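You operate a simulated robot arm through the tools that you are given. There is no shell and no other tool.

You are at the controls of a simulated robot arm. One attempt, no reset.

TASK
Put things in order on the wooden table with the long grey block. At the end: the purple sign (marked "MOTOR") stands where the teal filter stood; the yellow sign (marked "BASE") stands on top of the orange gauge; the teal filter is on the brown carton (marked "HOOKS"); the yellow filter stands where the yellow sign stood; whatever was shut is shut again. Leave all else as you found it, and nothing knocked over.

Only the result counts: the job must be done as asked and must still hold three seconds after the hand-in. Knocking over, shifting, dropping, spilling or breaking anything else fails it.

THE ROBOT
A 7-joint arm with a two-finger parallel gripper, fixed in place. Base frame: the origin is at the foot of the arm, x ahead of it, y to its left, z up; the work surface is at about z = 0. Lengths are in mm, angles in degrees, forces in N, time in s.
With the tool pointing down near the work surface it reaches from about 240 to 620 mm from the base axis. Its first joint turns from -66.0 to 66.0 degrees. Payload 2.6 kg.
The TCP is the grasp point between the finger pads, 30 mm short of the fingertips. In the tool frame z runs along the fingers and y along their closing line. Largest opening 94 mm; finger width 28, thickness 10; the body of the gripper, 50 by 96 mm, starts 55 mm behind the TCP.
Orientation is that of the tool frame in the base frame, as [roll, pitch, yaw] about the fixed x, y, z axes, in that order (R = Rz(yaw) Ry(pitch) Rx(roll)). With the fingers straight down and closing along the base's y, the tool's x points along the base's -x, its y along +y and its z along -z.

THE INTERFACE
- The arm moves only by the tool drive_tool. Its argument "commands" is text: rows parted by semicolons, each of 7 numbers parted by spaces: the gripper command, from -1 (fully open) to 1 (shut), values between in proportion, then the shift along the tool's x, y, z in mm, then the turn, a rotation vector about the tool's x, y, z in degrees. In form: jaw tx ty tz rx ry rz; .... A call has 1 to 20 rows; each row is the pose to reach, as a shift and turn from the pose commanded when the call began, along the tool's axes at that moment. Rows are played at 5 a second. More than 50 mm and 8.6 degrees between two rows, or a gripper value outside its range, and nothing of the call is played. A pose out of reach is approached as far as the arm can. The call stops where the force on the tool passes 40 N (or 10 N more than at its start, if that is more) or the arm is blocked; 0.2 s more then pass. Each finger travels about 72 mm/s and halts on what it meets, pressing with about 38 N; the grip force reading is that of the motor and also rises with nothing between the fingers. The clock runs only during rows and for 0.2 s after the last one: add rows that repeat a pose to give the fingers time. It gives the time, the measured TCP pose, the force on the tool (base axes), the opening and the grip force at its end, in the units of the frame above (readings bear some noise), with the torque about the TCP (base axes, N m) and any sound that the robot's microphone picked up.
- Cameras (640 x 400 px; columns grow to the right, rows downward): "scene" is fixed at [30.7, 423, 572]; the picture's right is [-0.84, -0.54, 0.00], its down [-0.26, 0.40, -0.88] and it looks along [0.47, -0.74, -0.48] (base axes); focal length 314 px, centre (320, 200). "wrist" rides on the gripper at [76, 14, -102] in the tool frame; the picture's right is [-0.18, 0.98, 0.00], its down [-0.75, -0.14, -0.64] and it looks along [-0.63, -0.12, 0.77] (tool axes); focal length 243 px, centre (320, 200). There is no depth. A picture from a camera that has moved, and an enlarged one, comes with that camera's place and axes in the base frame and with its lens.
- capture(camera): a new picture of that camera. It takes no simulated time.
- enlarge(camera, box): a new picture of the part [left, top, right, bottom] of that camera's present view, enlarged. It takes no simulated time.
- close_job(): hands the job in; it is judged then, once.

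Places have to be worked out from the pictures, the camera data and where the tool is seen. Open the gripper and draw the arm clear of the work before you hand the job in, unless the task says otherwise.

The tools are called as name(argument=value, ...) on one line, values as JSON. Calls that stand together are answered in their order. drive_tool: Moves the arm, as the interface text tells. Its arguments: {"type":"object","properties":{"commands":{"type":"string"}},"required":["commands"]} The other tools are called the same way: capture (camera) takes a picture; enlarge (camera, box) takes an enlarged picture of a part of a camera's view; close_job () hands the job in.

At the start:

```text
t: 0.0
position: [421.0, -69.1, 292.1]
tcp_rot: [-179.9, -0.1, 180.0]
contact_force: [0.5, -1.1, -0.4]
wrist_torque: [-0.06, -0.02, -0.01]
gripper_width: 94.1
grip_force: 0.0
```

scene: 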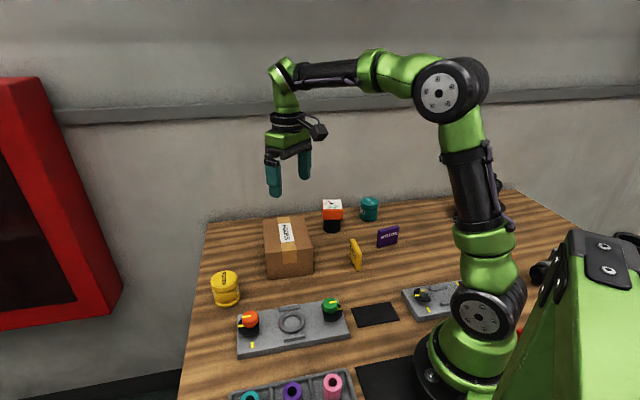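
wrist: 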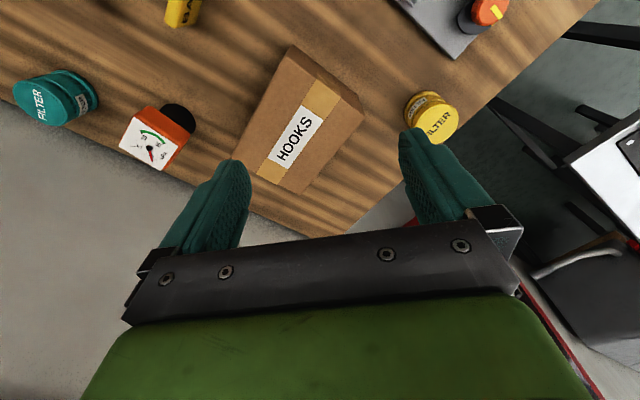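

The opening pictures show the carton, gauge, two filters, two signs and a couple of grey panels. I'll enlarge the scene to locate everything before moving.

enlarge(camera="scene", box=[180, 180, 420, 330])

enlarge(camera="scene", box=[180, 260, 420, 400])

enlarge(camera="scene", box=[310, 180, 420, 249])

enlarge(camera="wrist", box=[0, 0, 480, 240])

```text
2.67 times, centred on (300, 255) of scene
camera zoom: at [30.7, 423.0, 572.0], right [-0.84, -0.54, 0.0], down [-0.26, 0.4, -0.88], along [0.47, -0.74, -0.48], focal length 836 px, centre (373, 53)
```

zoom: 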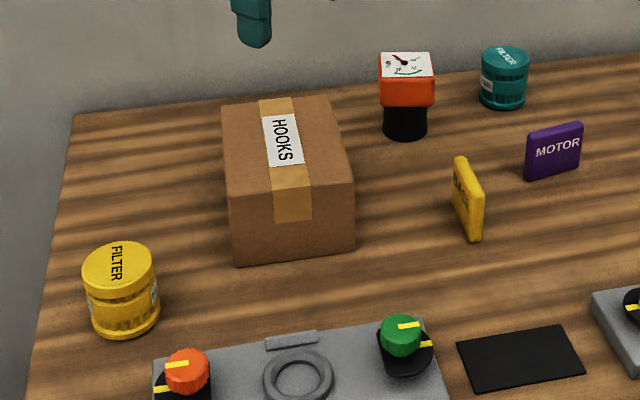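

```text
2.67 times, centred on (300, 330) of scene
camera zoom: at [30.7, 423.0, 572.0], right [-0.84, -0.54, 0.0], down [-0.26, 0.4, -0.88], along [0.47, -0.74, -0.48], focal length 836 px, centre (373, -147)
```

zoom: 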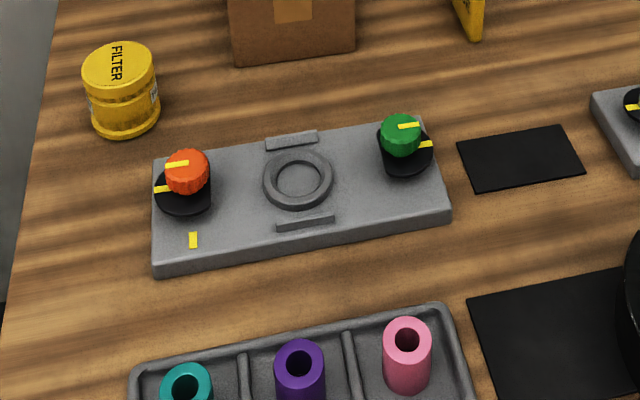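

```text
5.80 times, centred on (365, 214) of scene
camera zoom: at [30.7, 423.0, 572.0], right [-0.84, -0.54, 0.0], down [-0.26, 0.4, -0.88], along [0.47, -0.74, -0.48], focal length 1818 px, centre (59, 116)
```

zoom: 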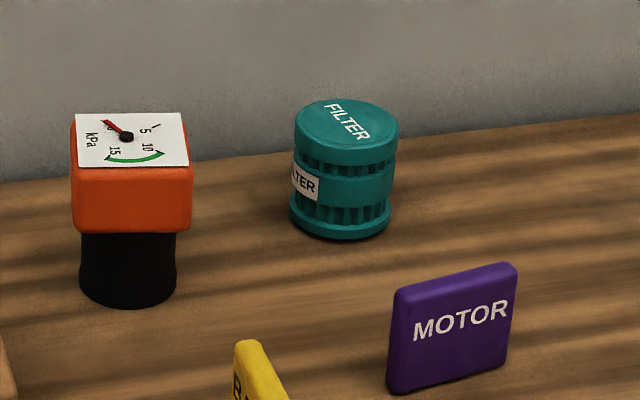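

```text
1.33 times, centred on (240, 120) of wrist
camera zoom: at [345.6, -53.6, 394.7], right [0.18, 0.98, 0.0], down [0.75, -0.14, 0.64], along [0.63, -0.12, -0.77], focal length 324 px, centre (427, 307)
```

zoom: 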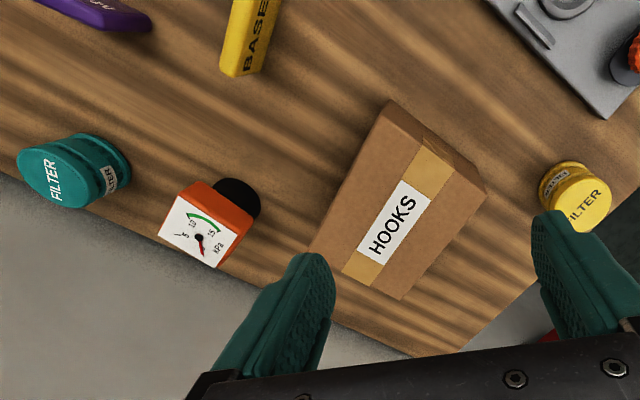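

My first triangulation puts the teal filter near (388,-441), the gauge near (459,-315) with its top at about 91, and the carton centre near (487,-117) with its top at about 89. The yellow filter is near (520,78). Next I'll enlarge the signs and the yellow filter for exact poses.

enlarge(camera="scene", box=[335, 215, 415, 265])

enlarge(camera="scene", box=[335, 230, 383, 275])

enlarge(camera="scene", box=[195, 260, 259, 310])

enlarge(camera="scene", box=[330, 180, 640, 380])

```text
8.00 times, centred on (375, 240) of scene
camera zoom: at [30.7, 423.0, 572.0], right [-0.84, -0.54, 0.0], down [-0.26, 0.4, -0.88], along [0.47, -0.74, -0.48], focal length 2508 px, centre (-120, -120)
```

zoom: 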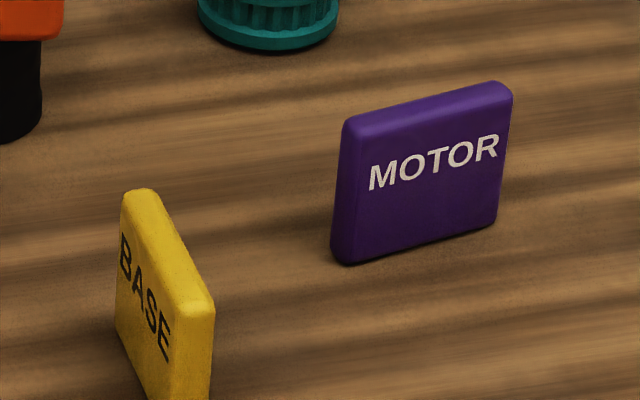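

```text
8.89 times, centred on (359, 252) of scene
camera zoom: at [30.7, 423.0, 572.0], right [-0.84, -0.54, 0.0], down [-0.26, 0.4, -0.88], along [0.47, -0.74, -0.48], focal length 2787 px, centre (-27, -267)
```

zoom: 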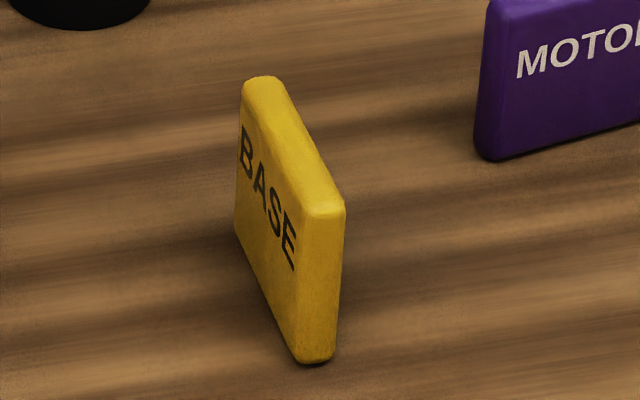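

```text
8.00 times, centred on (227, 285) of scene
camera zoom: at [30.7, 423.0, 572.0], right [-0.84, -0.54, 0.0], down [-0.26, 0.4, -0.88], along [0.47, -0.74, -0.48], focal length 2508 px, centre (1064, -480)
```

zoom: 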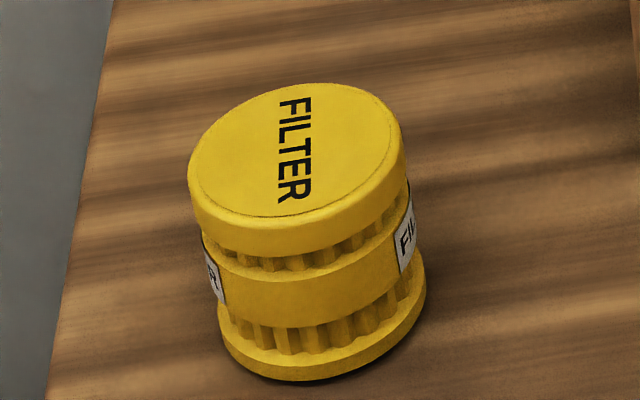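

```text
2.00 times, centred on (485, 280) of scene
camera zoom: at [30.7, 423.0, 572.0], right [-0.84, -0.54, 0.0], down [-0.26, 0.4, -0.88], along [0.47, -0.74, -0.48], focal length 627 px, centre (-10, 40)
```

zoom: 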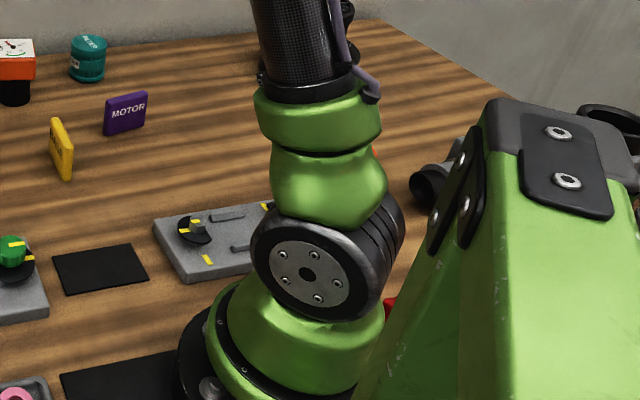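

The signs are about 62 × 60 × 12 mm: the yellow one near (318,-203) with its width along -45°, the purple one near (276,-331) with its width along 56°. I'll move high above the teal filter with the yaw turned to about 140°, and look from the wrist.

drive_tool(commands="-1 3.3 -37 4 0 0 4; -1 6.6 -74 8 0 0 8; -1 9.9 -111 12 0 0 12; -1 13.2 -148 16 0 0 16; -1 16.5 -186 20 0 0 20; -1 19.8 -223 24 0 0 24; -1 23.1 -260 28 0 0 28; -1 26.4 -297 32 0 0 32; -1 29.7 -335 37 0 0 36; -1 33 -372 42 0 0 40; -1 33 -372 42 0 0 40; -1 33 -372 42 0 0 40")

capture(camera="wrist")

capture(camera="scene")

```text
t: 2.6
position: [389.0, -427.4, 247.5]
tcp_rot: [180.0, 0.0, 140.1]
contact_force: [0.1, 0.0, -0.5]
wrist_torque: [-0.01, 0.02, 0.03]
gripper_width: 94.1
grip_force: 0.0
out of reach, approached as far as the arm can: row 10, 11, 12
```

```text
taken
camera wrist: at [340.2, -365.7, 351.7], right [0.77, 0.63, 0.0], down [0.49, -0.59, 0.64], along [0.41, -0.5, -0.77], focal length 243 px, centre (320, 200)
```

wrist: 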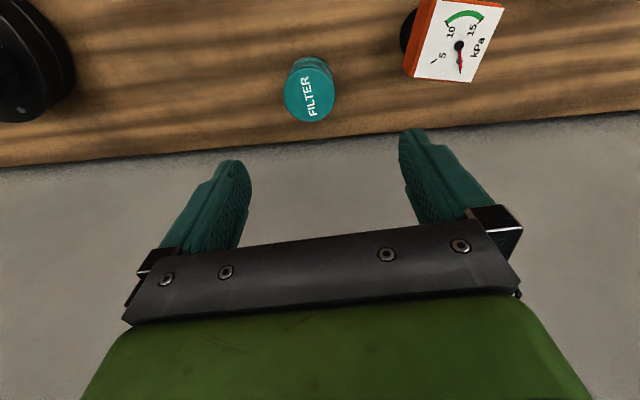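

```text
taken
```

scene: 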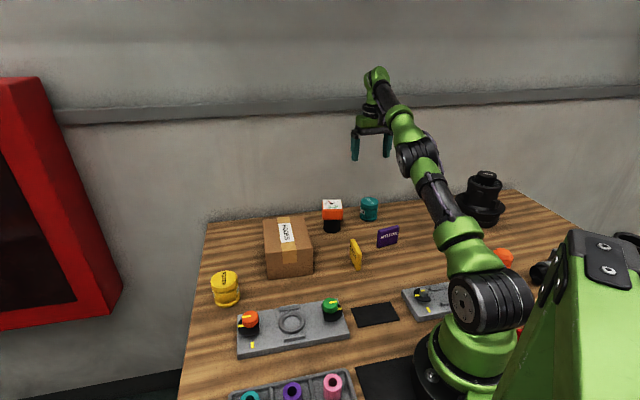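

The arm can't quite reach that radius at z≈250 and stopped at y≈-427. I'll enlarge the wrist view to pin down the teal filter and the gauge.

enlarge(camera="wrist", box=[260, 30, 372, 140])

enlarge(camera="wrist", box=[390, 0, 518, 90])

```text
3.64 times, centred on (316, 85) of wrist
camera zoom: at [340.2, -365.7, 351.7], right [0.77, 0.63, 0.0], down [0.49, -0.59, 0.64], along [0.41, -0.5, -0.77], focal length 882 px, centre (334, 618)
```

zoom: 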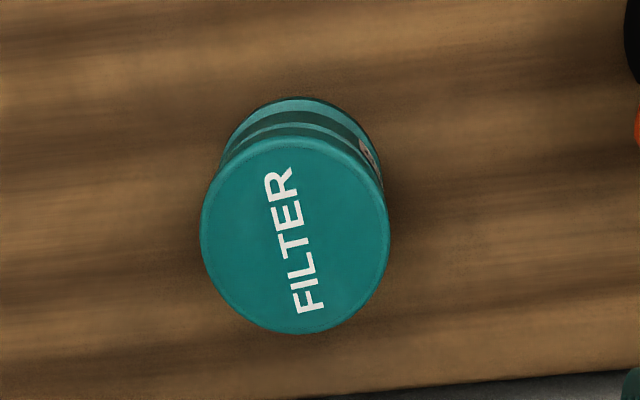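

```text
4.44 times, centred on (454, 45) of wrist
camera zoom: at [340.2, -365.7, 351.7], right [0.77, 0.63, 0.0], down [0.49, -0.59, 0.64], along [0.41, -0.5, -0.77], focal length 1078 px, centre (-276, 889)
```

zoom: 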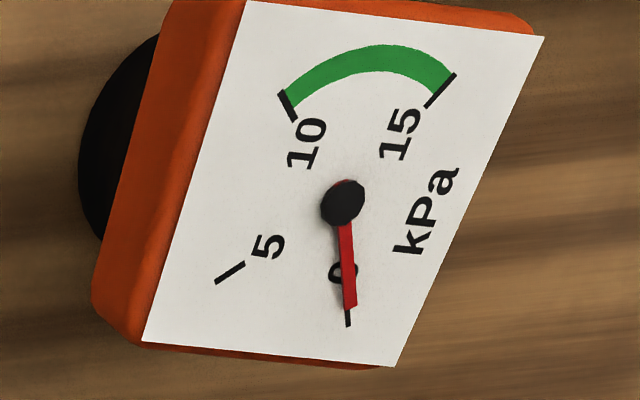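

The wrist view puts the teal filter at about (386,-440), 60 mm across and 63 mm tall. I'll come down to about z=110, above the filter, and check the xy reading before straddling it.

drive_tool(commands="-1 0 0 30 0 0 0; -1 0 0 60 0 0 0; -1 0 0 90 0 0 0; -1 0 0 120 0 0 0; -1 0 0 140 0 0 0; -1 0 0 140 0 0 0; -1 0 0 140 0 0 0")

capture(camera="wrist")

```text
t: 4.2
position: [389.3, -428.3, 107.7]
tcp_rot: [-180.0, 0.0, 140.0]
contact_force: [0.7, -0.2, -0.1]
wrist_torque: [0.02, 0.0, -0.01]
gripper_width: 93.7
grip_force: 0.1
```

```text
taken
camera wrist: at [340.5, -367.2, 211.4], right [0.77, 0.63, 0.0], down [0.49, -0.59, 0.64], along [0.41, -0.5, -0.77], focal length 243 px, centre (320, 200)
```

wrist: 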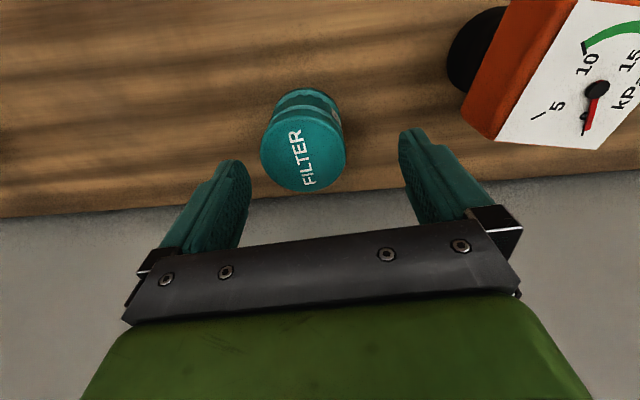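

The commanded pose follows the clamp, so the tool is now at (389,-428,108). I'll enlarge to get the exact offset of the filter from the tool.

enlarge(camera="wrist", box=[230, 70, 390, 210])

enlarge(camera="scene", box=[310, 150, 438, 230])

```text
2.86 times, centred on (310, 140) of wrist
camera zoom: at [340.5, -367.2, 211.4], right [0.77, 0.63, 0.0], down [0.49, -0.59, 0.64], along [0.41, -0.5, -0.77], focal length 693 px, centre (349, 371)
```

zoom: 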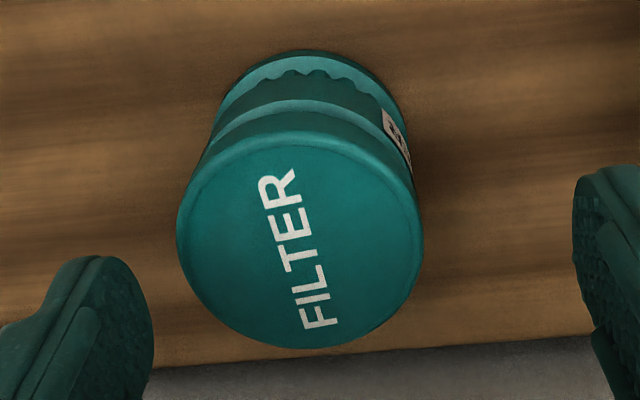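

```text
5.00 times, centred on (374, 190) of scene
camera zoom: at [30.7, 423.0, 572.0], right [-0.84, -0.54, 0.0], down [-0.26, 0.4, -0.88], along [0.47, -0.74, -0.48], focal length 1568 px, centre (50, 250)
```

zoom: 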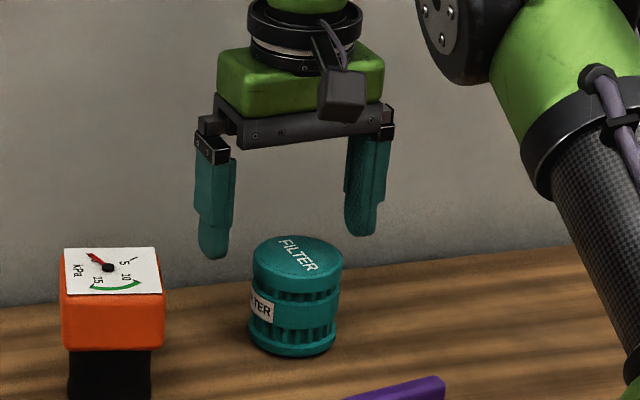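

The filter is about 11 mm toward tool -y and 4 mm toward tool -x from the tool axis. I'll shift sideways first, then descend so the TCP is at about z=38.

drive_tool(commands="-1 -3.7 -11 0 0 0 0; -1 -3.7 -11 0 0 0 0; -1 -3.7 -11 15 0 0 0; -1 -3.7 -11 30 0 0 0; -1 -3.7 -11 45 0 0 0; -1 -3.7 -11 58 0 0 0; -1 -3.7 -11 70 0 0 0; -1 -3.7 -11 70 0 0 0")

capture(camera="wrist")

enlarge(camera="scene", box=[310, 150, 438, 230])

```text
t: 6.0
position: [385.1, -439.4, 37.3]
tcp_rot: [-180.0, 0.0, 140.0]
contact_force: [1.1, 0.4, -0.7]
wrist_torque: [0.02, 0.0, 0.0]
gripper_width: 94.0
grip_force: 0.1
```

```text
taken
camera wrist: at [337.2, -377.9, 140.9], right [0.77, 0.63, 0.0], down [0.49, -0.59, 0.64], along [0.41, -0.5, -0.77], focal length 243 px, centre (320, 200)
```

wrist: 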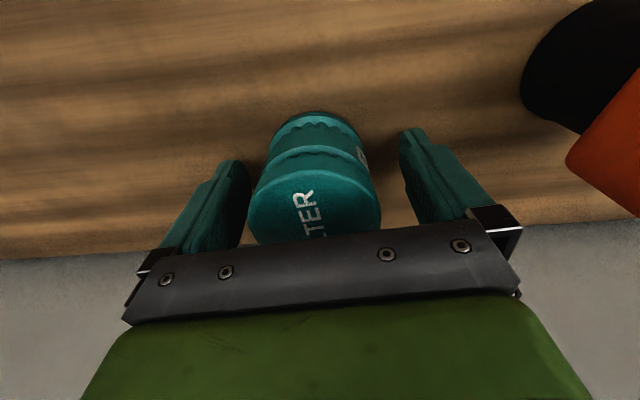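

```text
5.00 times, centred on (374, 190) of scene
camera zoom: at [30.7, 423.0, 572.0], right [-0.84, -0.54, 0.0], down [-0.26, 0.4, -0.88], along [0.47, -0.74, -0.48], focal length 1568 px, centre (50, 250)
```

zoom: 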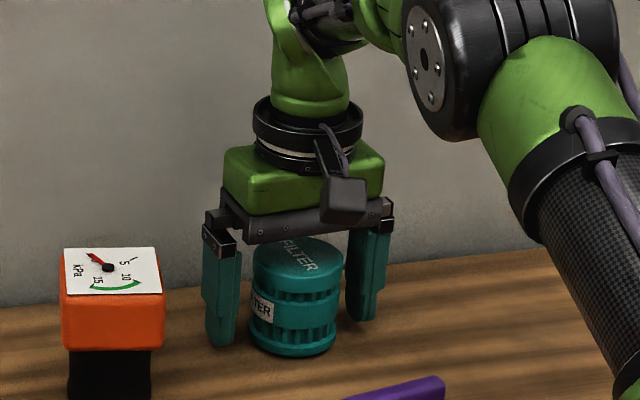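

The fingers straddle the filter cleanly. I'll close on it.

drive_tool(commands="1 0 0 0 0 0 0; 1 0 0 0 0 0 0; 1 0 0 0 0 0 0; 1 0 0 0 0 0 0; 1 0 0 0 0 0 0")

enlarge(camera="scene", box=[310, 150, 438, 230])

```text
t: 7.2
position: [385.8, -439.6, 37.1]
tcp_rot: [179.9, 0.0, 140.0]
contact_force: [0.0, 0.7, 0.4]
wrist_torque: [0.01, 0.03, 0.0]
gripper_width: 58.6
grip_force: 38.1
```

```text
5.00 times, centred on (374, 190) of scene
camera zoom: at [30.7, 423.0, 572.0], right [-0.84, -0.54, 0.0], down [-0.26, 0.4, -0.88], along [0.47, -0.74, -0.48], focal length 1568 px, centre (50, 250)
```

zoom: 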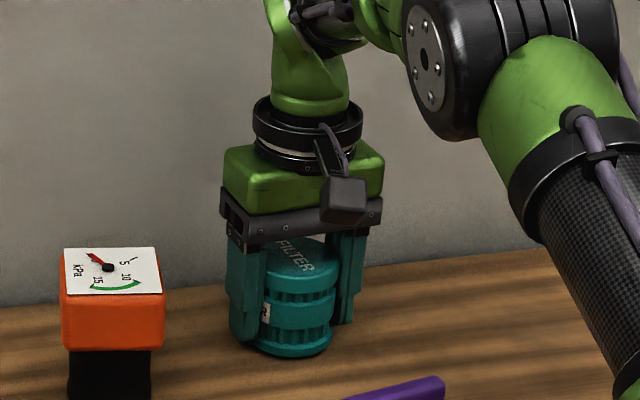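

Holding the filter at 58.6 mm wide. I'll lift it straight up slowly and check that it comes along.

drive_tool(commands="1 0 0 -8 0 0 0; 1 0 0 -25 0 0 0; 1 0 0 -50 0 0 0; 1 0 0 -75 0 0 0; 1 0 0 -100 0 0 0; 1 0 0 -125 0 0 0; 1 0 0 -125 0 0 0")

capture(camera="scene")

```text
t: 8.8
position: [386.2, -439.0, 164.6]
tcp_rot: [-180.0, 0.0, 140.1]
contact_force: [-0.4, -0.6, -0.2]
wrist_torque: [-0.02, 0.0, -0.04]
gripper_width: 58.2
grip_force: 38.0
```

```text
taken
```

scene: 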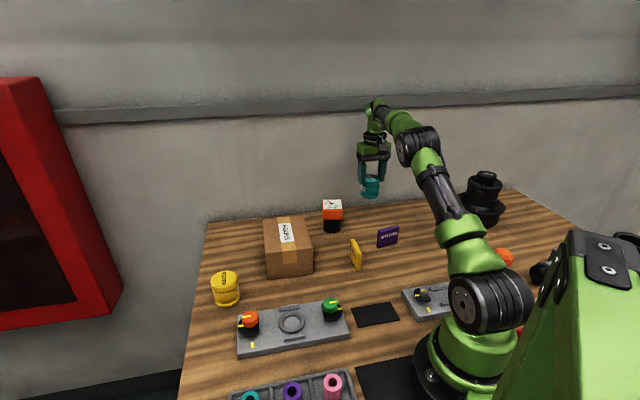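

The filter is held and lifted. I'll carry it over the carton centre at about z=200, clear of the gauge.

drive_tool(commands="1 10.7 26 -10 0 0 0; 1 21.5 52 -20 0 0 0; 1 32.2 78 -30 0 0 0; 1 43 104 -37 0 0 0; 1 53.7 130 -37 0 0 0; 1 64.5 156 -37 0 0 0; 1 75.2 182 -37 0 0 0; 1 86 208 -37 0 0 0; 1 96.7 234 -37 0 0 0; 1 107.4 260 -37 0 0 0; 1 118.2 286 -37 0 0 0; 1 128.9 312 -37 0 0 0; 1 128.9 312 -37 0 0 0; 1 128.9 312 -37 0 0 0")

capture(camera="scene")

capture(camera="wrist")

```text
t: 11.8
position: [487.3, -117.1, 200.0]
tcp_rot: [180.0, 0.0, 140.0]
contact_force: [-0.9, 0.6, -0.3]
wrist_torque: [0.02, 0.01, -0.01]
gripper_width: 58.0
grip_force: 37.8
```

```text
taken
```

scene: 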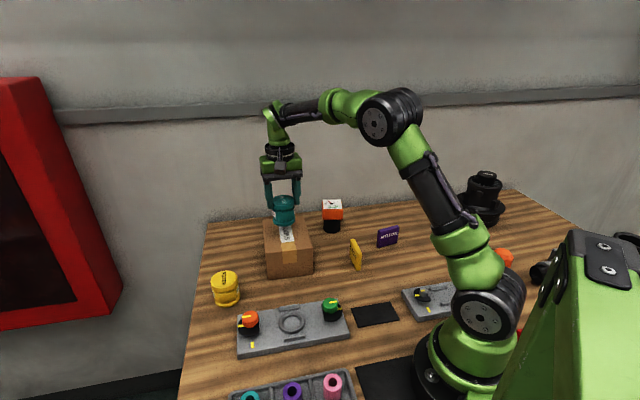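

```text
taken
camera wrist: at [438.8, -56.4, 303.7], right [0.77, 0.63, 0.0], down [0.49, -0.59, 0.64], along [0.41, -0.5, -0.77], focal length 243 px, centre (320, 200)
```

wrist: 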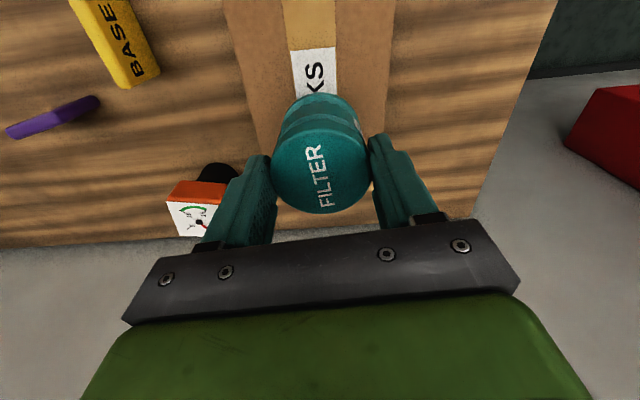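

The filter is laterally centred over the carton. I'll go down to just above the estimated carton top, with the filter's bottom about 4 mm above it, and check.

drive_tool(commands="1 0 0 15 0 0 0; 1 0 0 30 0 0 0; 1 0 0 45 0 0 0; 1 0 0 58 0 0 0; 1 0 0 66 0 0 0; 1 0 0 69 0 0 0; 1 0 0 69 0 0 0")

enlarge(camera="scene", box=[240, 190, 336, 290])

capture(camera="wrist")

```text
t: 12.7
position: [490.3, -118.3, 159.7]
tcp_rot: [179.6, 0.9, 140.0]
contact_force: [-2.2, 1.2, 6.2]
wrist_torque: [-0.08, 0.21, -0.06]
gripper_width: 57.7
grip_force: 37.4
stopped in row 4: the force on the tool passed its limit at 56 N (the readings are from after the stop); the commanded pose is now the measured one
```

```text
4.00 times, centred on (288, 240) of scene
camera zoom: at [30.6, 423.0, 572.0], right [-0.84, -0.54, 0.0], down [-0.26, 0.4, -0.88], along [0.47, -0.74, -0.48], focal length 1254 px, centre (448, 40)
```

zoom: 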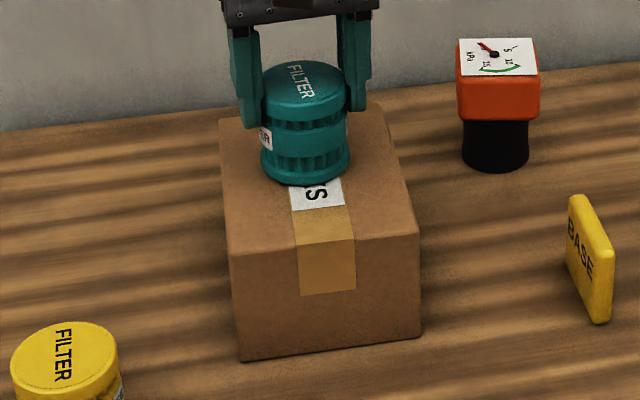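

```text
taken
camera wrist: at [439.4, -57.1, 261.7], right [0.77, 0.63, 0.01], down [0.48, -0.59, 0.65], along [0.42, -0.5, -0.76], focal length 243 px, centre (320, 200)
```

wrist: 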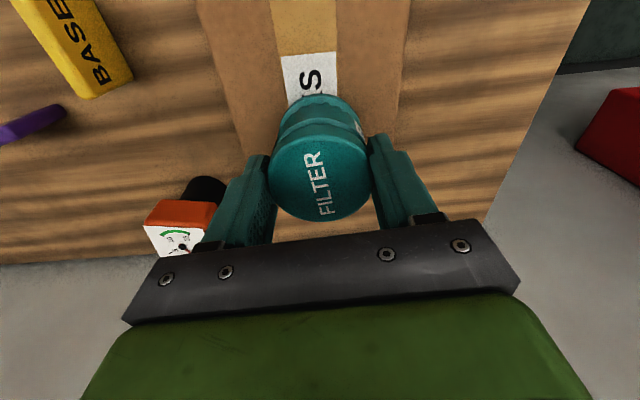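

The stop came early, at TCP z≈160. Both pictures show the filter has slid down about 33 mm in the fingers and now stands on the carton top, upright and near the centre, with the carton unmoved. I'll open gently to release it here.

drive_tool(commands="-0.25 0 0 0 0 0 0; -0.35 0 0 0 0 0 0; -0.5 0 0 0 0 0 0; -0.7 0 0 0 0 0 0; -1 0 0 0 0 0 0; -1 0 0 0 0 0 0; -1 0 0 0 0 0 0")

enlarge(camera="scene", box=[240, 190, 336, 290])

capture(camera="wrist")

```text
t: 14.3
position: [489.6, -117.6, 158.8]
tcp_rot: [179.5, 0.9, 140.1]
contact_force: [-0.3, -0.5, 0.3]
wrist_torque: [-0.02, -0.02, -0.03]
gripper_width: 93.9
grip_force: 0.1
```

```text
4.00 times, centred on (288, 240) of scene
camera zoom: at [30.7, 423.0, 572.0], right [-0.84, -0.54, 0.0], down [-0.26, 0.4, -0.88], along [0.47, -0.74, -0.48], focal length 1254 px, centre (448, 40)
```

zoom: 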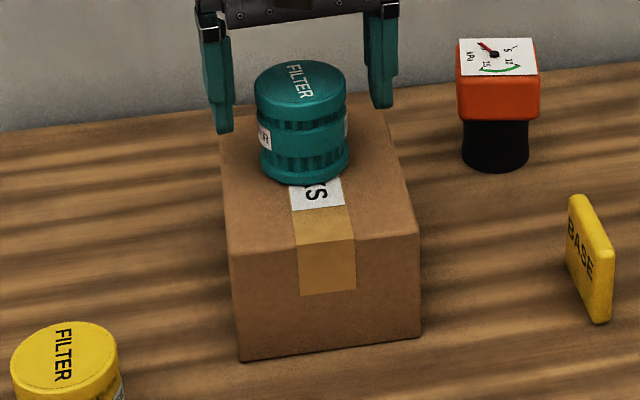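

```text
taken
camera wrist: at [439.4, -57.1, 261.0], right [0.77, 0.63, 0.01], down [0.48, -0.59, 0.65], along [0.42, -0.5, -0.76], focal length 243 px, centre (320, 200)
```

wrist: 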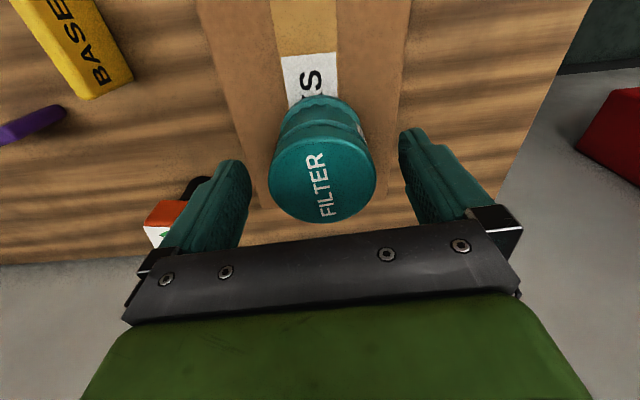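

The teal filter stands upright on the carton and the fingers are clear. I'll rise straight up and take out the 0.9° tilt the stop left behind.

drive_tool(commands="-1 0 0 -15 0 0 0; -1 0 0 -30 0 0 0; -1 0 0 -50 0 0 0; -1 0 0 -75 0.5 0.9 0; -1 0 0 -75 0.5 0.9 0")

capture(camera="scene")

capture(camera="wrist")

```text
t: 15.5
position: [487.3, -117.6, 234.9]
tcp_rot: [-179.8, -0.1, 140.0]
contact_force: [-0.3, 0.1, -0.1]
wrist_torque: [-0.02, 0.02, -0.03]
gripper_width: 94.0
grip_force: 0.2
```

```text
taken
```

scene: 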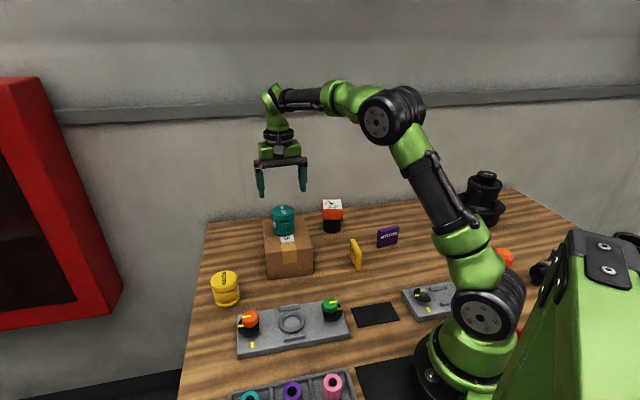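

```text
taken
camera wrist: at [439.4, -56.5, 337.6], right [0.77, 0.63, 0.0], down [0.49, -0.59, 0.64], along [0.41, -0.5, -0.77], focal length 243 px, centre (320, 200)
```

wrist: 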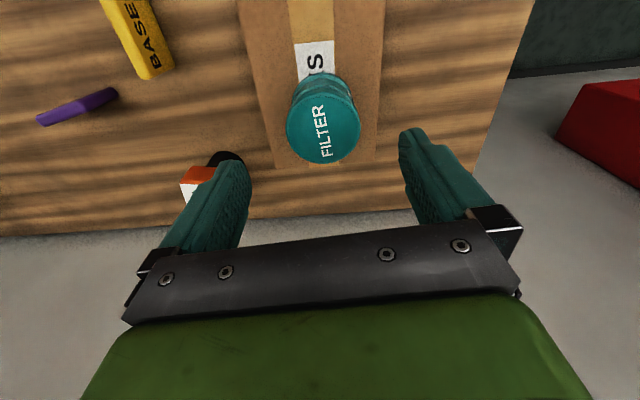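

The teal filter is settled on the carton. Next I'll move high over the purple sign at about (276,-331), turning the yaw to 56° so the fingers close across its thickness.

drive_tool(commands="-1 2 -25 0 0 0 7; -1 4 -50 0 0 0 14; -1 6 -75 0 0 0 21; -1 8 -100 5 0 0 28; -1 10 -125 10 0 0 35; -1 12 -150 15 0 0 42; -1 14 -175 20 0 0 49; -1 16 -200 25 0 0 56; -1 18 -225 30 0 0 63; -1 20 -250 35 0 0 70; -1 22 -275 35 0 0 77; -1 24.4 -299 35 0 0 84; -1 24.4 -299 35 0 0 84; -1 24.4 -299 35 0 0 84")

capture(camera="wrist")

capture(camera="scene")

```text
t: 18.5
position: [276.5, -333.3, 197.3]
tcp_rot: [-179.9, 0.1, 55.9]
contact_force: [0.4, 0.2, 0.6]
wrist_torque: [-0.05, 0.01, 0.01]
gripper_width: 94.3
grip_force: 0.1
```

```text
taken
camera wrist: at [331.8, -276.3, 300.4], right [0.71, -0.7, 0.0], down [-0.54, -0.54, 0.64], along [-0.45, -0.46, -0.77], focal length 243 px, centre (320, 200)
```

wrist: 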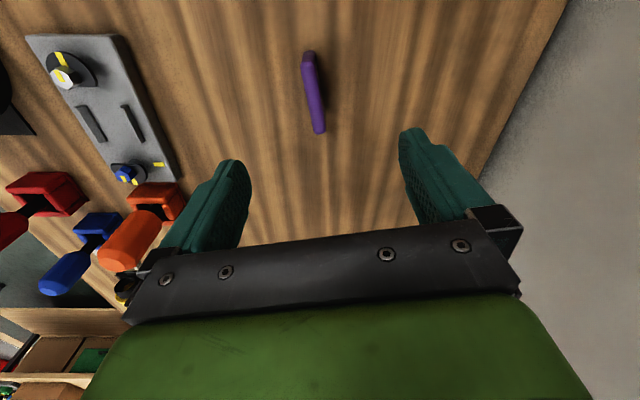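

```text
taken
```

scene: 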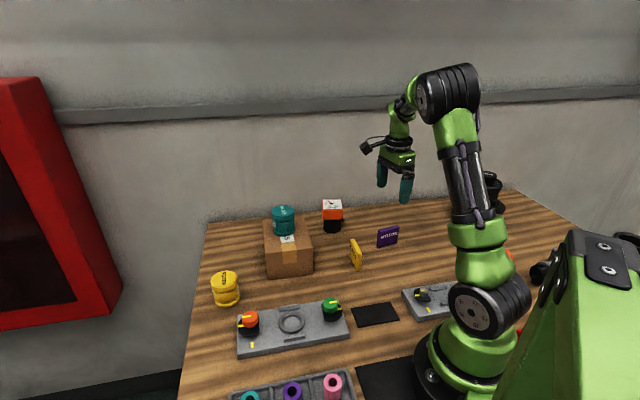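

The pose was reached without trouble and the purple sign appears edge-on in the view. I'll enlarge it to measure its angle and centre.

enlarge(camera="wrist", box=[270, 35, 366, 145])

```text
3.64 times, centred on (318, 90) of wrist
camera zoom: at [331.8, -276.3, 300.4], right [0.71, -0.7, 0.0], down [-0.54, -0.54, 0.64], along [-0.45, -0.46, -0.77], focal length 882 px, centre (327, 600)
```

zoom: 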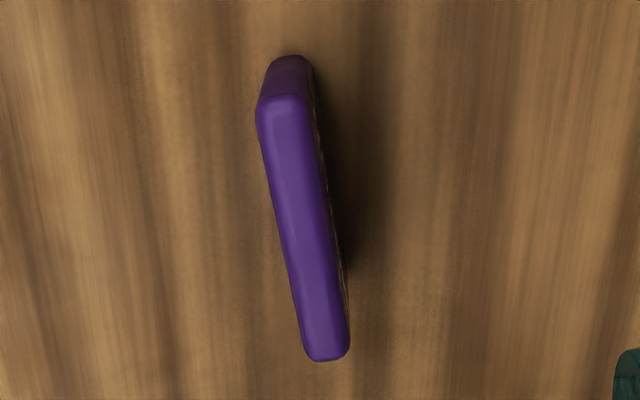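

The purple sign's width runs along 55.7°, which matches the tool yaw. Its centre is about 5 mm toward tool -y and 3 mm toward tool +x. I'll shift and lower to z≈110, then look again.

drive_tool(commands="-1 3 -5 20 0 0 0; -1 3 -5 45 0 0 0; -1 3 -5 70 0 0 0; -1 3 -5 87 0 0 0; -1 3 -5 87 0 0 0; -1 3 -5 87 0 0 0")

capture(camera="wrist")

enlarge(camera="scene", box=[335, 180, 463, 270])

```text
t: 19.9
position: [274.1, -326.2, 111.7]
tcp_rot: [-179.9, 0.1, 56.1]
contact_force: [-0.1, -0.2, 0.1]
wrist_torque: [-0.01, -0.01, -0.02]
gripper_width: 93.9
grip_force: 0.0
```

```text
taken
camera wrist: at [329.8, -270.4, 215.3], right [0.71, -0.7, 0.0], down [-0.54, -0.55, 0.64], along [-0.45, -0.46, -0.77], focal length 243 px, centre (320, 200)
```

wrist: 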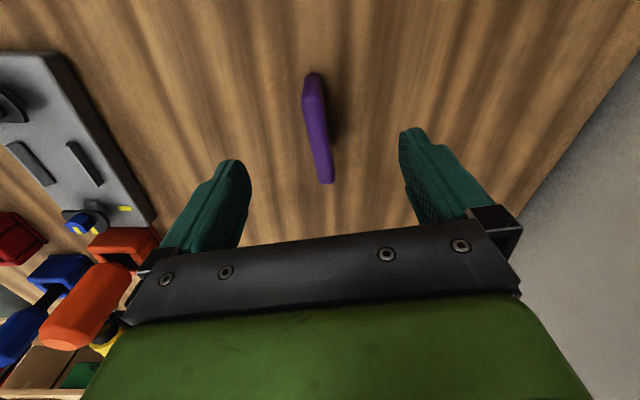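

```text
4.44 times, centred on (399, 225) of scene
camera zoom: at [30.7, 423.0, 572.0], right [-0.84, -0.54, 0.0], down [-0.26, 0.4, -0.88], along [0.47, -0.74, -0.48], focal length 1393 px, centre (-31, 89)
```

zoom: 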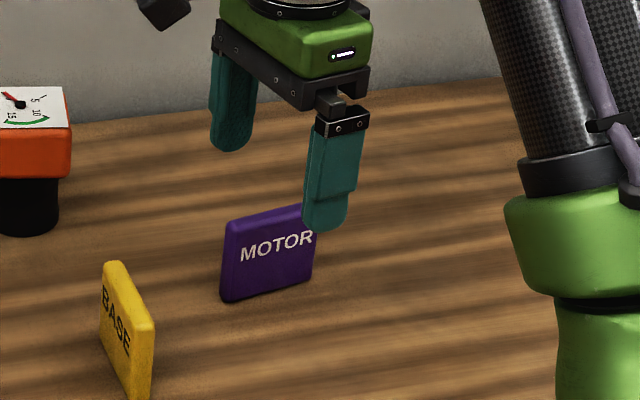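

The sign is now centred between the fingers. I'll descend to TCP z≈38.

drive_tool(commands="-1 1.5 0.5 15 0 0 0; -1 1.5 0.5 30 0 0 0; -1 1.5 0.5 45 0 0 0; -1 1.5 0.5 60 0 0 0; -1 1.5 0.5 73 0 0 0; -1 1.5 0.5 73 0 0 0; -1 1.5 0.5 73 0 0 0")

capture(camera="wrist")

enlarge(camera="scene", box=[335, 180, 463, 270])

```text
t: 21.5
position: [276.1, -323.9, 41.0]
tcp_rot: [-179.9, 0.1, 56.1]
contact_force: [-0.6, -1.2, -0.8]
wrist_torque: [0.04, -0.03, 0.01]
gripper_width: 93.8
grip_force: 0.1
```

```text
taken
camera wrist: at [331.5, -268.8, 143.8], right [0.71, -0.7, 0.0], down [-0.54, -0.55, 0.64], along [-0.45, -0.46, -0.77], focal length 243 px, centre (320, 200)
```

wrist: 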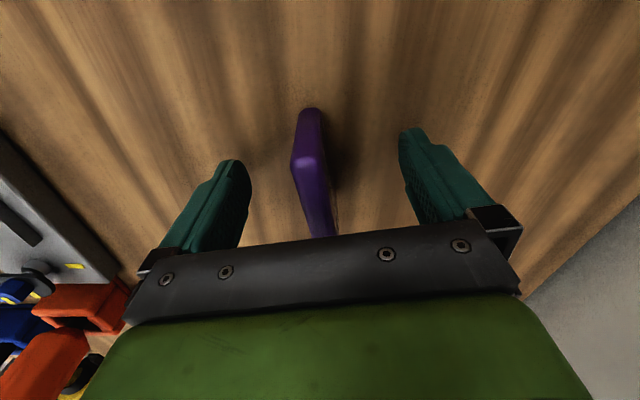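

```text
4.44 times, centred on (399, 225) of scene
camera zoom: at [30.7, 423.0, 572.0], right [-0.84, -0.54, 0.0], down [-0.26, 0.4, -0.88], along [0.47, -0.74, -0.48], focal length 1393 px, centre (-31, 89)
```

zoom: 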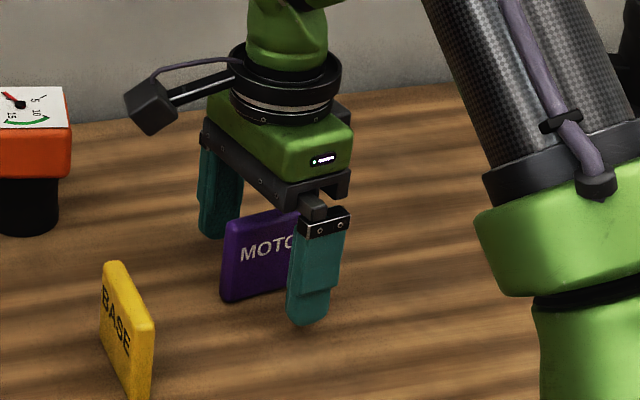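

The fingers straddle the sign evenly. I'll close.

drive_tool(commands="0.3 0 0 0 0 0 0; 1 0 0 0 0 0 0; 1 0 0 0 0 0 0; 1 0 0 0 0 0 0; 1 0 0 0 0 0 0; 1 0 0 0 0 0 0; 1 0 0 0 0 0 0")

capture(camera="wrist")

enlarge(camera="scene", box=[335, 180, 463, 270])

```text
t: 23.1
position: [276.3, -325.3, 41.8]
tcp_rot: [-179.9, 0.1, 56.0]
contact_force: [-0.4, -1.0, 0.0]
wrist_torque: [0.01, -0.03, -0.02]
gripper_width: 17.6
grip_force: 38.2
```

```text
taken
camera wrist: at [331.5, -268.8, 144.0], right [0.71, -0.7, 0.0], down [-0.54, -0.55, 0.64], along [-0.45, -0.46, -0.77], focal length 243 px, centre (320, 200)
```

wrist: 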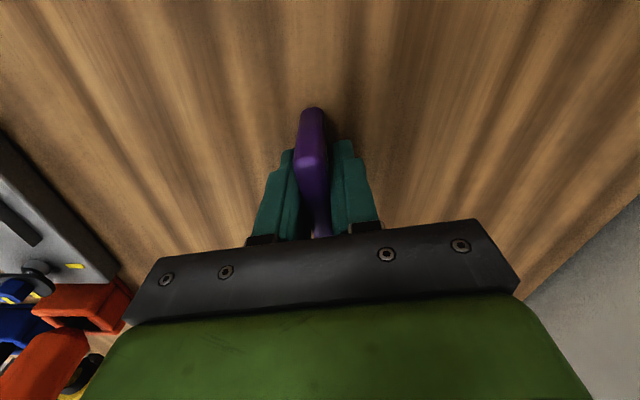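

```text
4.44 times, centred on (399, 225) of scene
camera zoom: at [30.7, 423.0, 572.0], right [-0.84, -0.54, 0.0], down [-0.26, 0.4, -0.88], along [0.47, -0.74, -0.48], focal length 1393 px, centre (-31, 89)
```

zoom: 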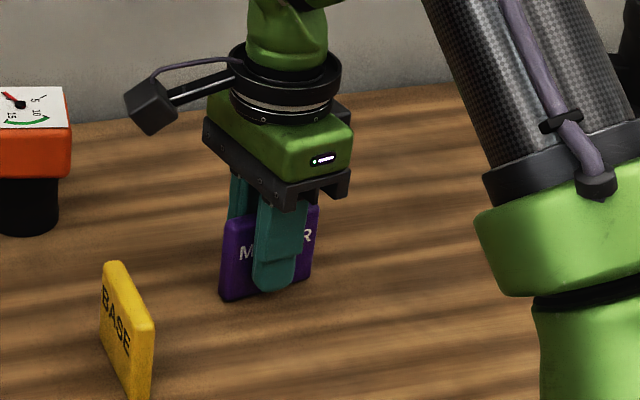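

Gripped at 17.6 mm, roughly centred on the sign. I'll lift slowly by 20 mm and look for slip.

drive_tool(commands="1 0 0 -4 0 0 0; 1 0 0 -8 0 0 0; 1 0 0 -14 0 0 0; 1 0 0 -20 0 0 0; 1 0 0 -20 0 0 0; 1 0 0 -20 0 0 0")

enlarge(camera="scene", box=[335, 180, 463, 270])

capture(camera="wrist")

```text
t: 24.5
position: [276.7, -324.5, 59.5]
tcp_rot: [-179.9, 0.1, 56.1]
contact_force: [-0.6, -0.9, -0.9]
wrist_torque: [-0.02, -0.02, 0.02]
gripper_width: 17.6
grip_force: 37.8
```

```text
4.44 times, centred on (399, 225) of scene
camera zoom: at [30.7, 423.0, 572.0], right [-0.84, -0.54, 0.0], down [-0.26, 0.4, -0.88], along [0.47, -0.74, -0.48], focal length 1393 px, centre (-31, 89)
```

zoom: 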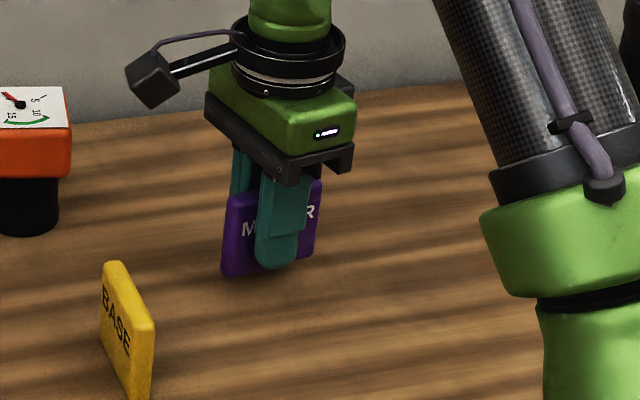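

```text
taken
camera wrist: at [331.6, -268.4, 162.9], right [0.71, -0.7, 0.0], down [-0.54, -0.54, 0.64], along [-0.45, -0.46, -0.77], focal length 243 px, centre (320, 200)
```

wrist: 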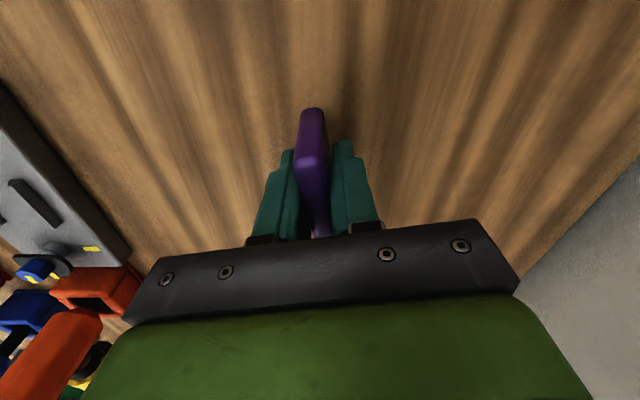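

No slip: the sign looks unchanged in the grip. I'll raise it and carry it to above the teal filter's old spot, aiming its centre at (385.5,-439.5).

drive_tool(commands="1 0 0 -15 0 0 0; 1 0 0 -30 0 0 0; 1 -3 15 -45 0 0 0; 1 -7 35 -50 0 0 0; 1 -11 55 -50 0 0 0; 1 -15 75 -50 0 0 0; 1 -19 95 -50 0 0 0; 1 -23.5 115 -50 0 0 0; 1 -27.5 135 -50 0 0 0; 1 -31.6 154.5 -50 0 0 0; 1 -31.6 154.5 -50 0 0 0; 1 -31.6 154.5 -50 0 0 0")

capture(camera="scene")

capture(camera="wrist")

```text
t: 27.1
position: [387.1, -438.5, 110.6]
tcp_rot: [-179.9, 0.1, 56.0]
contact_force: [-0.1, -0.1, 0.0]
wrist_torque: [-0.02, -0.01, 0.02]
gripper_width: 17.6
grip_force: 38.4
```

```text
taken
```

scene: 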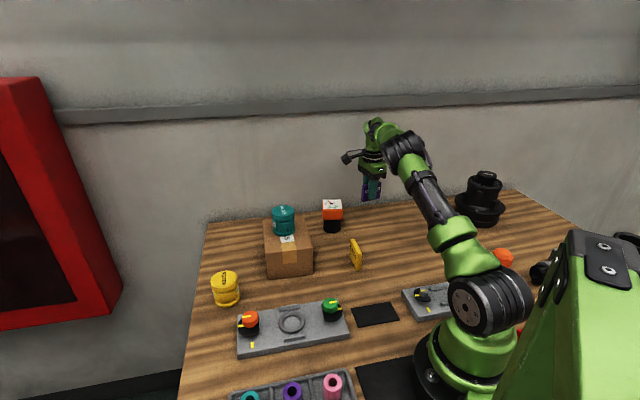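

```text
taken
camera wrist: at [441.2, -381.7, 213.0], right [0.71, -0.7, 0.0], down [-0.54, -0.55, 0.64], along [-0.45, -0.46, -0.77], focal length 243 px, centre (320, 200)
```

wrist: 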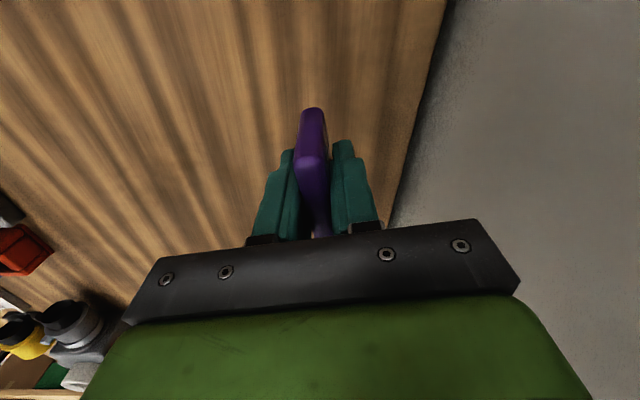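

At (387,-438.5,110.6), with the sign held steady. I'll descend 66 of the 70 mm lift.

drive_tool(commands="1 0 0 15 0 0 0; 1 0 0 30 0 0 0; 1 0 0 45 0 0 0; 1 0 0 56 0 0 0; 1 0 0 63 0 0 0; 1 0 0 66 0 0 0; 1 0 0 66 0 0 0")

enlarge(camera="scene", box=[310, 150, 438, 230])

```text
t: 28.7
position: [385.1, -439.3, 42.4]
tcp_rot: [-179.9, 0.2, 56.0]
contact_force: [-0.1, 0.5, -1.4]
wrist_torque: [-0.04, 0.0, 0.01]
gripper_width: 17.3
grip_force: 37.8
```

```text
5.00 times, centred on (374, 190) of scene
camera zoom: at [30.7, 423.0, 572.0], right [-0.84, -0.54, 0.0], down [-0.26, 0.4, -0.88], along [0.47, -0.74, -0.48], focal length 1568 px, centre (50, 250)
```

zoom: 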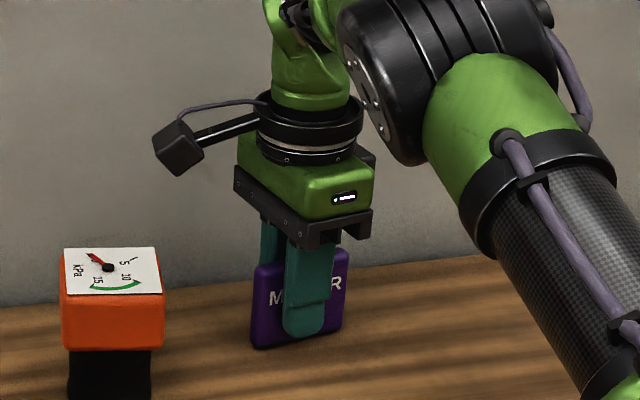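

There's only a small gap left under the sign. I'll lower the last few millimetres in small steps.

drive_tool(commands="1 0 0 1.5 0 0 0; 1 0 0 3 0 0 0; 1 0 0 4 0 0 0; 1 0 0 4 0 0 0")

enlarge(camera="scene", box=[340, 170, 404, 225])

```text
t: 29.7
position: [386.5, -439.3, 41.6]
tcp_rot: [179.9, 0.2, 56.1]
contact_force: [-1.5, 1.4, 13.4]
wrist_torque: [0.16, -0.01, -0.01]
gripper_width: 17.4
grip_force: 38.0
```

```text
7.27 times, centred on (372, 198) of scene
camera zoom: at [30.6, 423.1, 571.9], right [-0.84, -0.54, 0.0], down [-0.26, 0.4, -0.88], along [0.47, -0.74, -0.48], focal length 2280 px, centre (-58, 218)
```

zoom: 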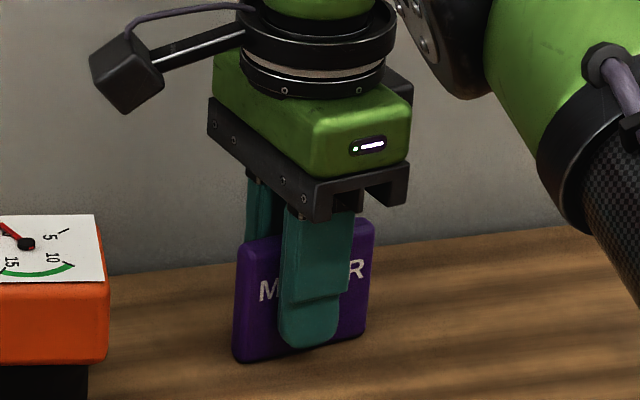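

The 13 N upward force shows the sign is standing on the table. I'll relieve the press slightly and open gently.

drive_tool(commands="1 0 0 -1 0 0 0; 0.6 0 0 -1 0 0 0; 0.5 0 0 -1 0 0 0; 0.3 0 0 -1 0 0 0; 0 0 0 -1 0 0 0; -0.4 0 0 -1 0 0 0; -0.8 0 0 -1 0 0 0; -0.8 0 0 -1 0 0 0; -0.8 0 0 -1 0 0 0")

enlarge(camera="scene", box=[340, 170, 404, 225])

capture(camera="wrist")

```text
t: 31.7
position: [384.7, -438.0, 41.0]
tcp_rot: [-179.9, 0.1, 55.9]
contact_force: [0.1, -0.4, 0.6]
wrist_torque: [0.02, -0.02, 0.0]
gripper_width: 84.7
grip_force: 0.0
```

```text
7.27 times, centred on (372, 198) of scene
camera zoom: at [30.7, 423.0, 572.0], right [-0.84, -0.54, 0.0], down [-0.26, 0.4, -0.88], along [0.47, -0.74, -0.48], focal length 2280 px, centre (-58, 218)
```

zoom: 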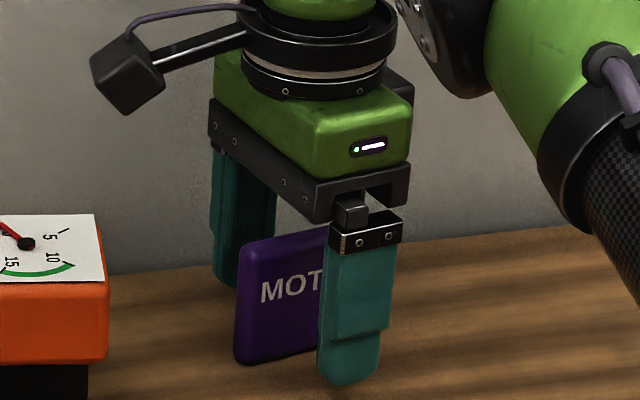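

```text
taken
camera wrist: at [440.8, -381.9, 143.3], right [0.71, -0.7, 0.0], down [-0.54, -0.54, 0.64], along [-0.45, -0.46, -0.77], focal length 243 px, centre (320, 200)
```

wrist: 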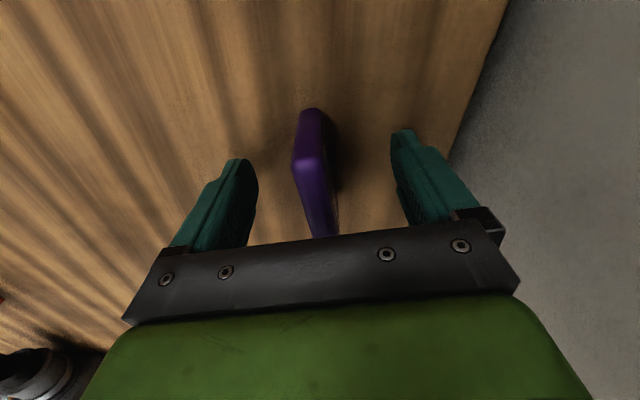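

The sign stands upright and free. I'll rise straight up out of it.

drive_tool(commands="-0.8 0 0 -15 0 0 0; -0.8 0 0 -35 0 0 0; -0.8 0 0 -60 0 0 0; -1 0 0 -85 0 0 0; -1 0 0 -110 0 0 0; -1 0 0 -110 0 0 0")

enlarge(camera="scene", box=[340, 170, 404, 225])

capture(camera="wrist")

```text
t: 33.1
position: [385.5, -438.8, 153.0]
tcp_rot: [-179.9, 0.1, 56.0]
contact_force: [-0.3, -0.2, -0.2]
wrist_torque: [0.02, -0.02, 0.02]
gripper_width: 94.1
grip_force: 0.0
```

```text
7.27 times, centred on (372, 198) of scene
camera zoom: at [30.7, 423.0, 572.0], right [-0.84, -0.54, 0.0], down [-0.26, 0.4, -0.88], along [0.47, -0.74, -0.48], focal length 2280 px, centre (-58, 218)
```

zoom: 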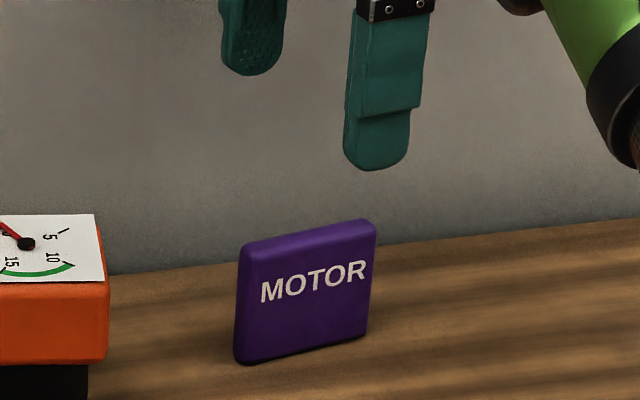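

```text
taken
camera wrist: at [441.3, -383.0, 254.4], right [0.71, -0.7, 0.0], down [-0.54, -0.54, 0.64], along [-0.45, -0.46, -0.77], focal length 243 px, centre (320, 200)
```

wrist: 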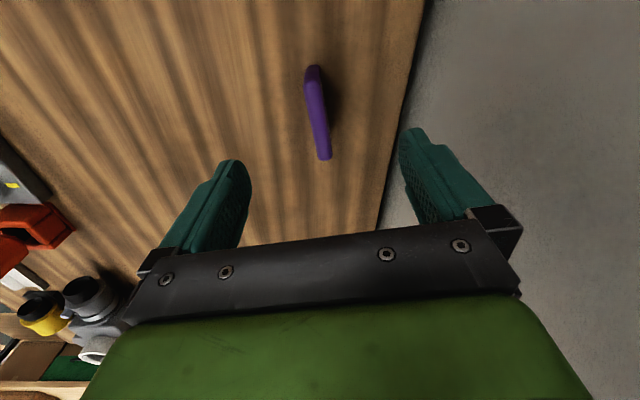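

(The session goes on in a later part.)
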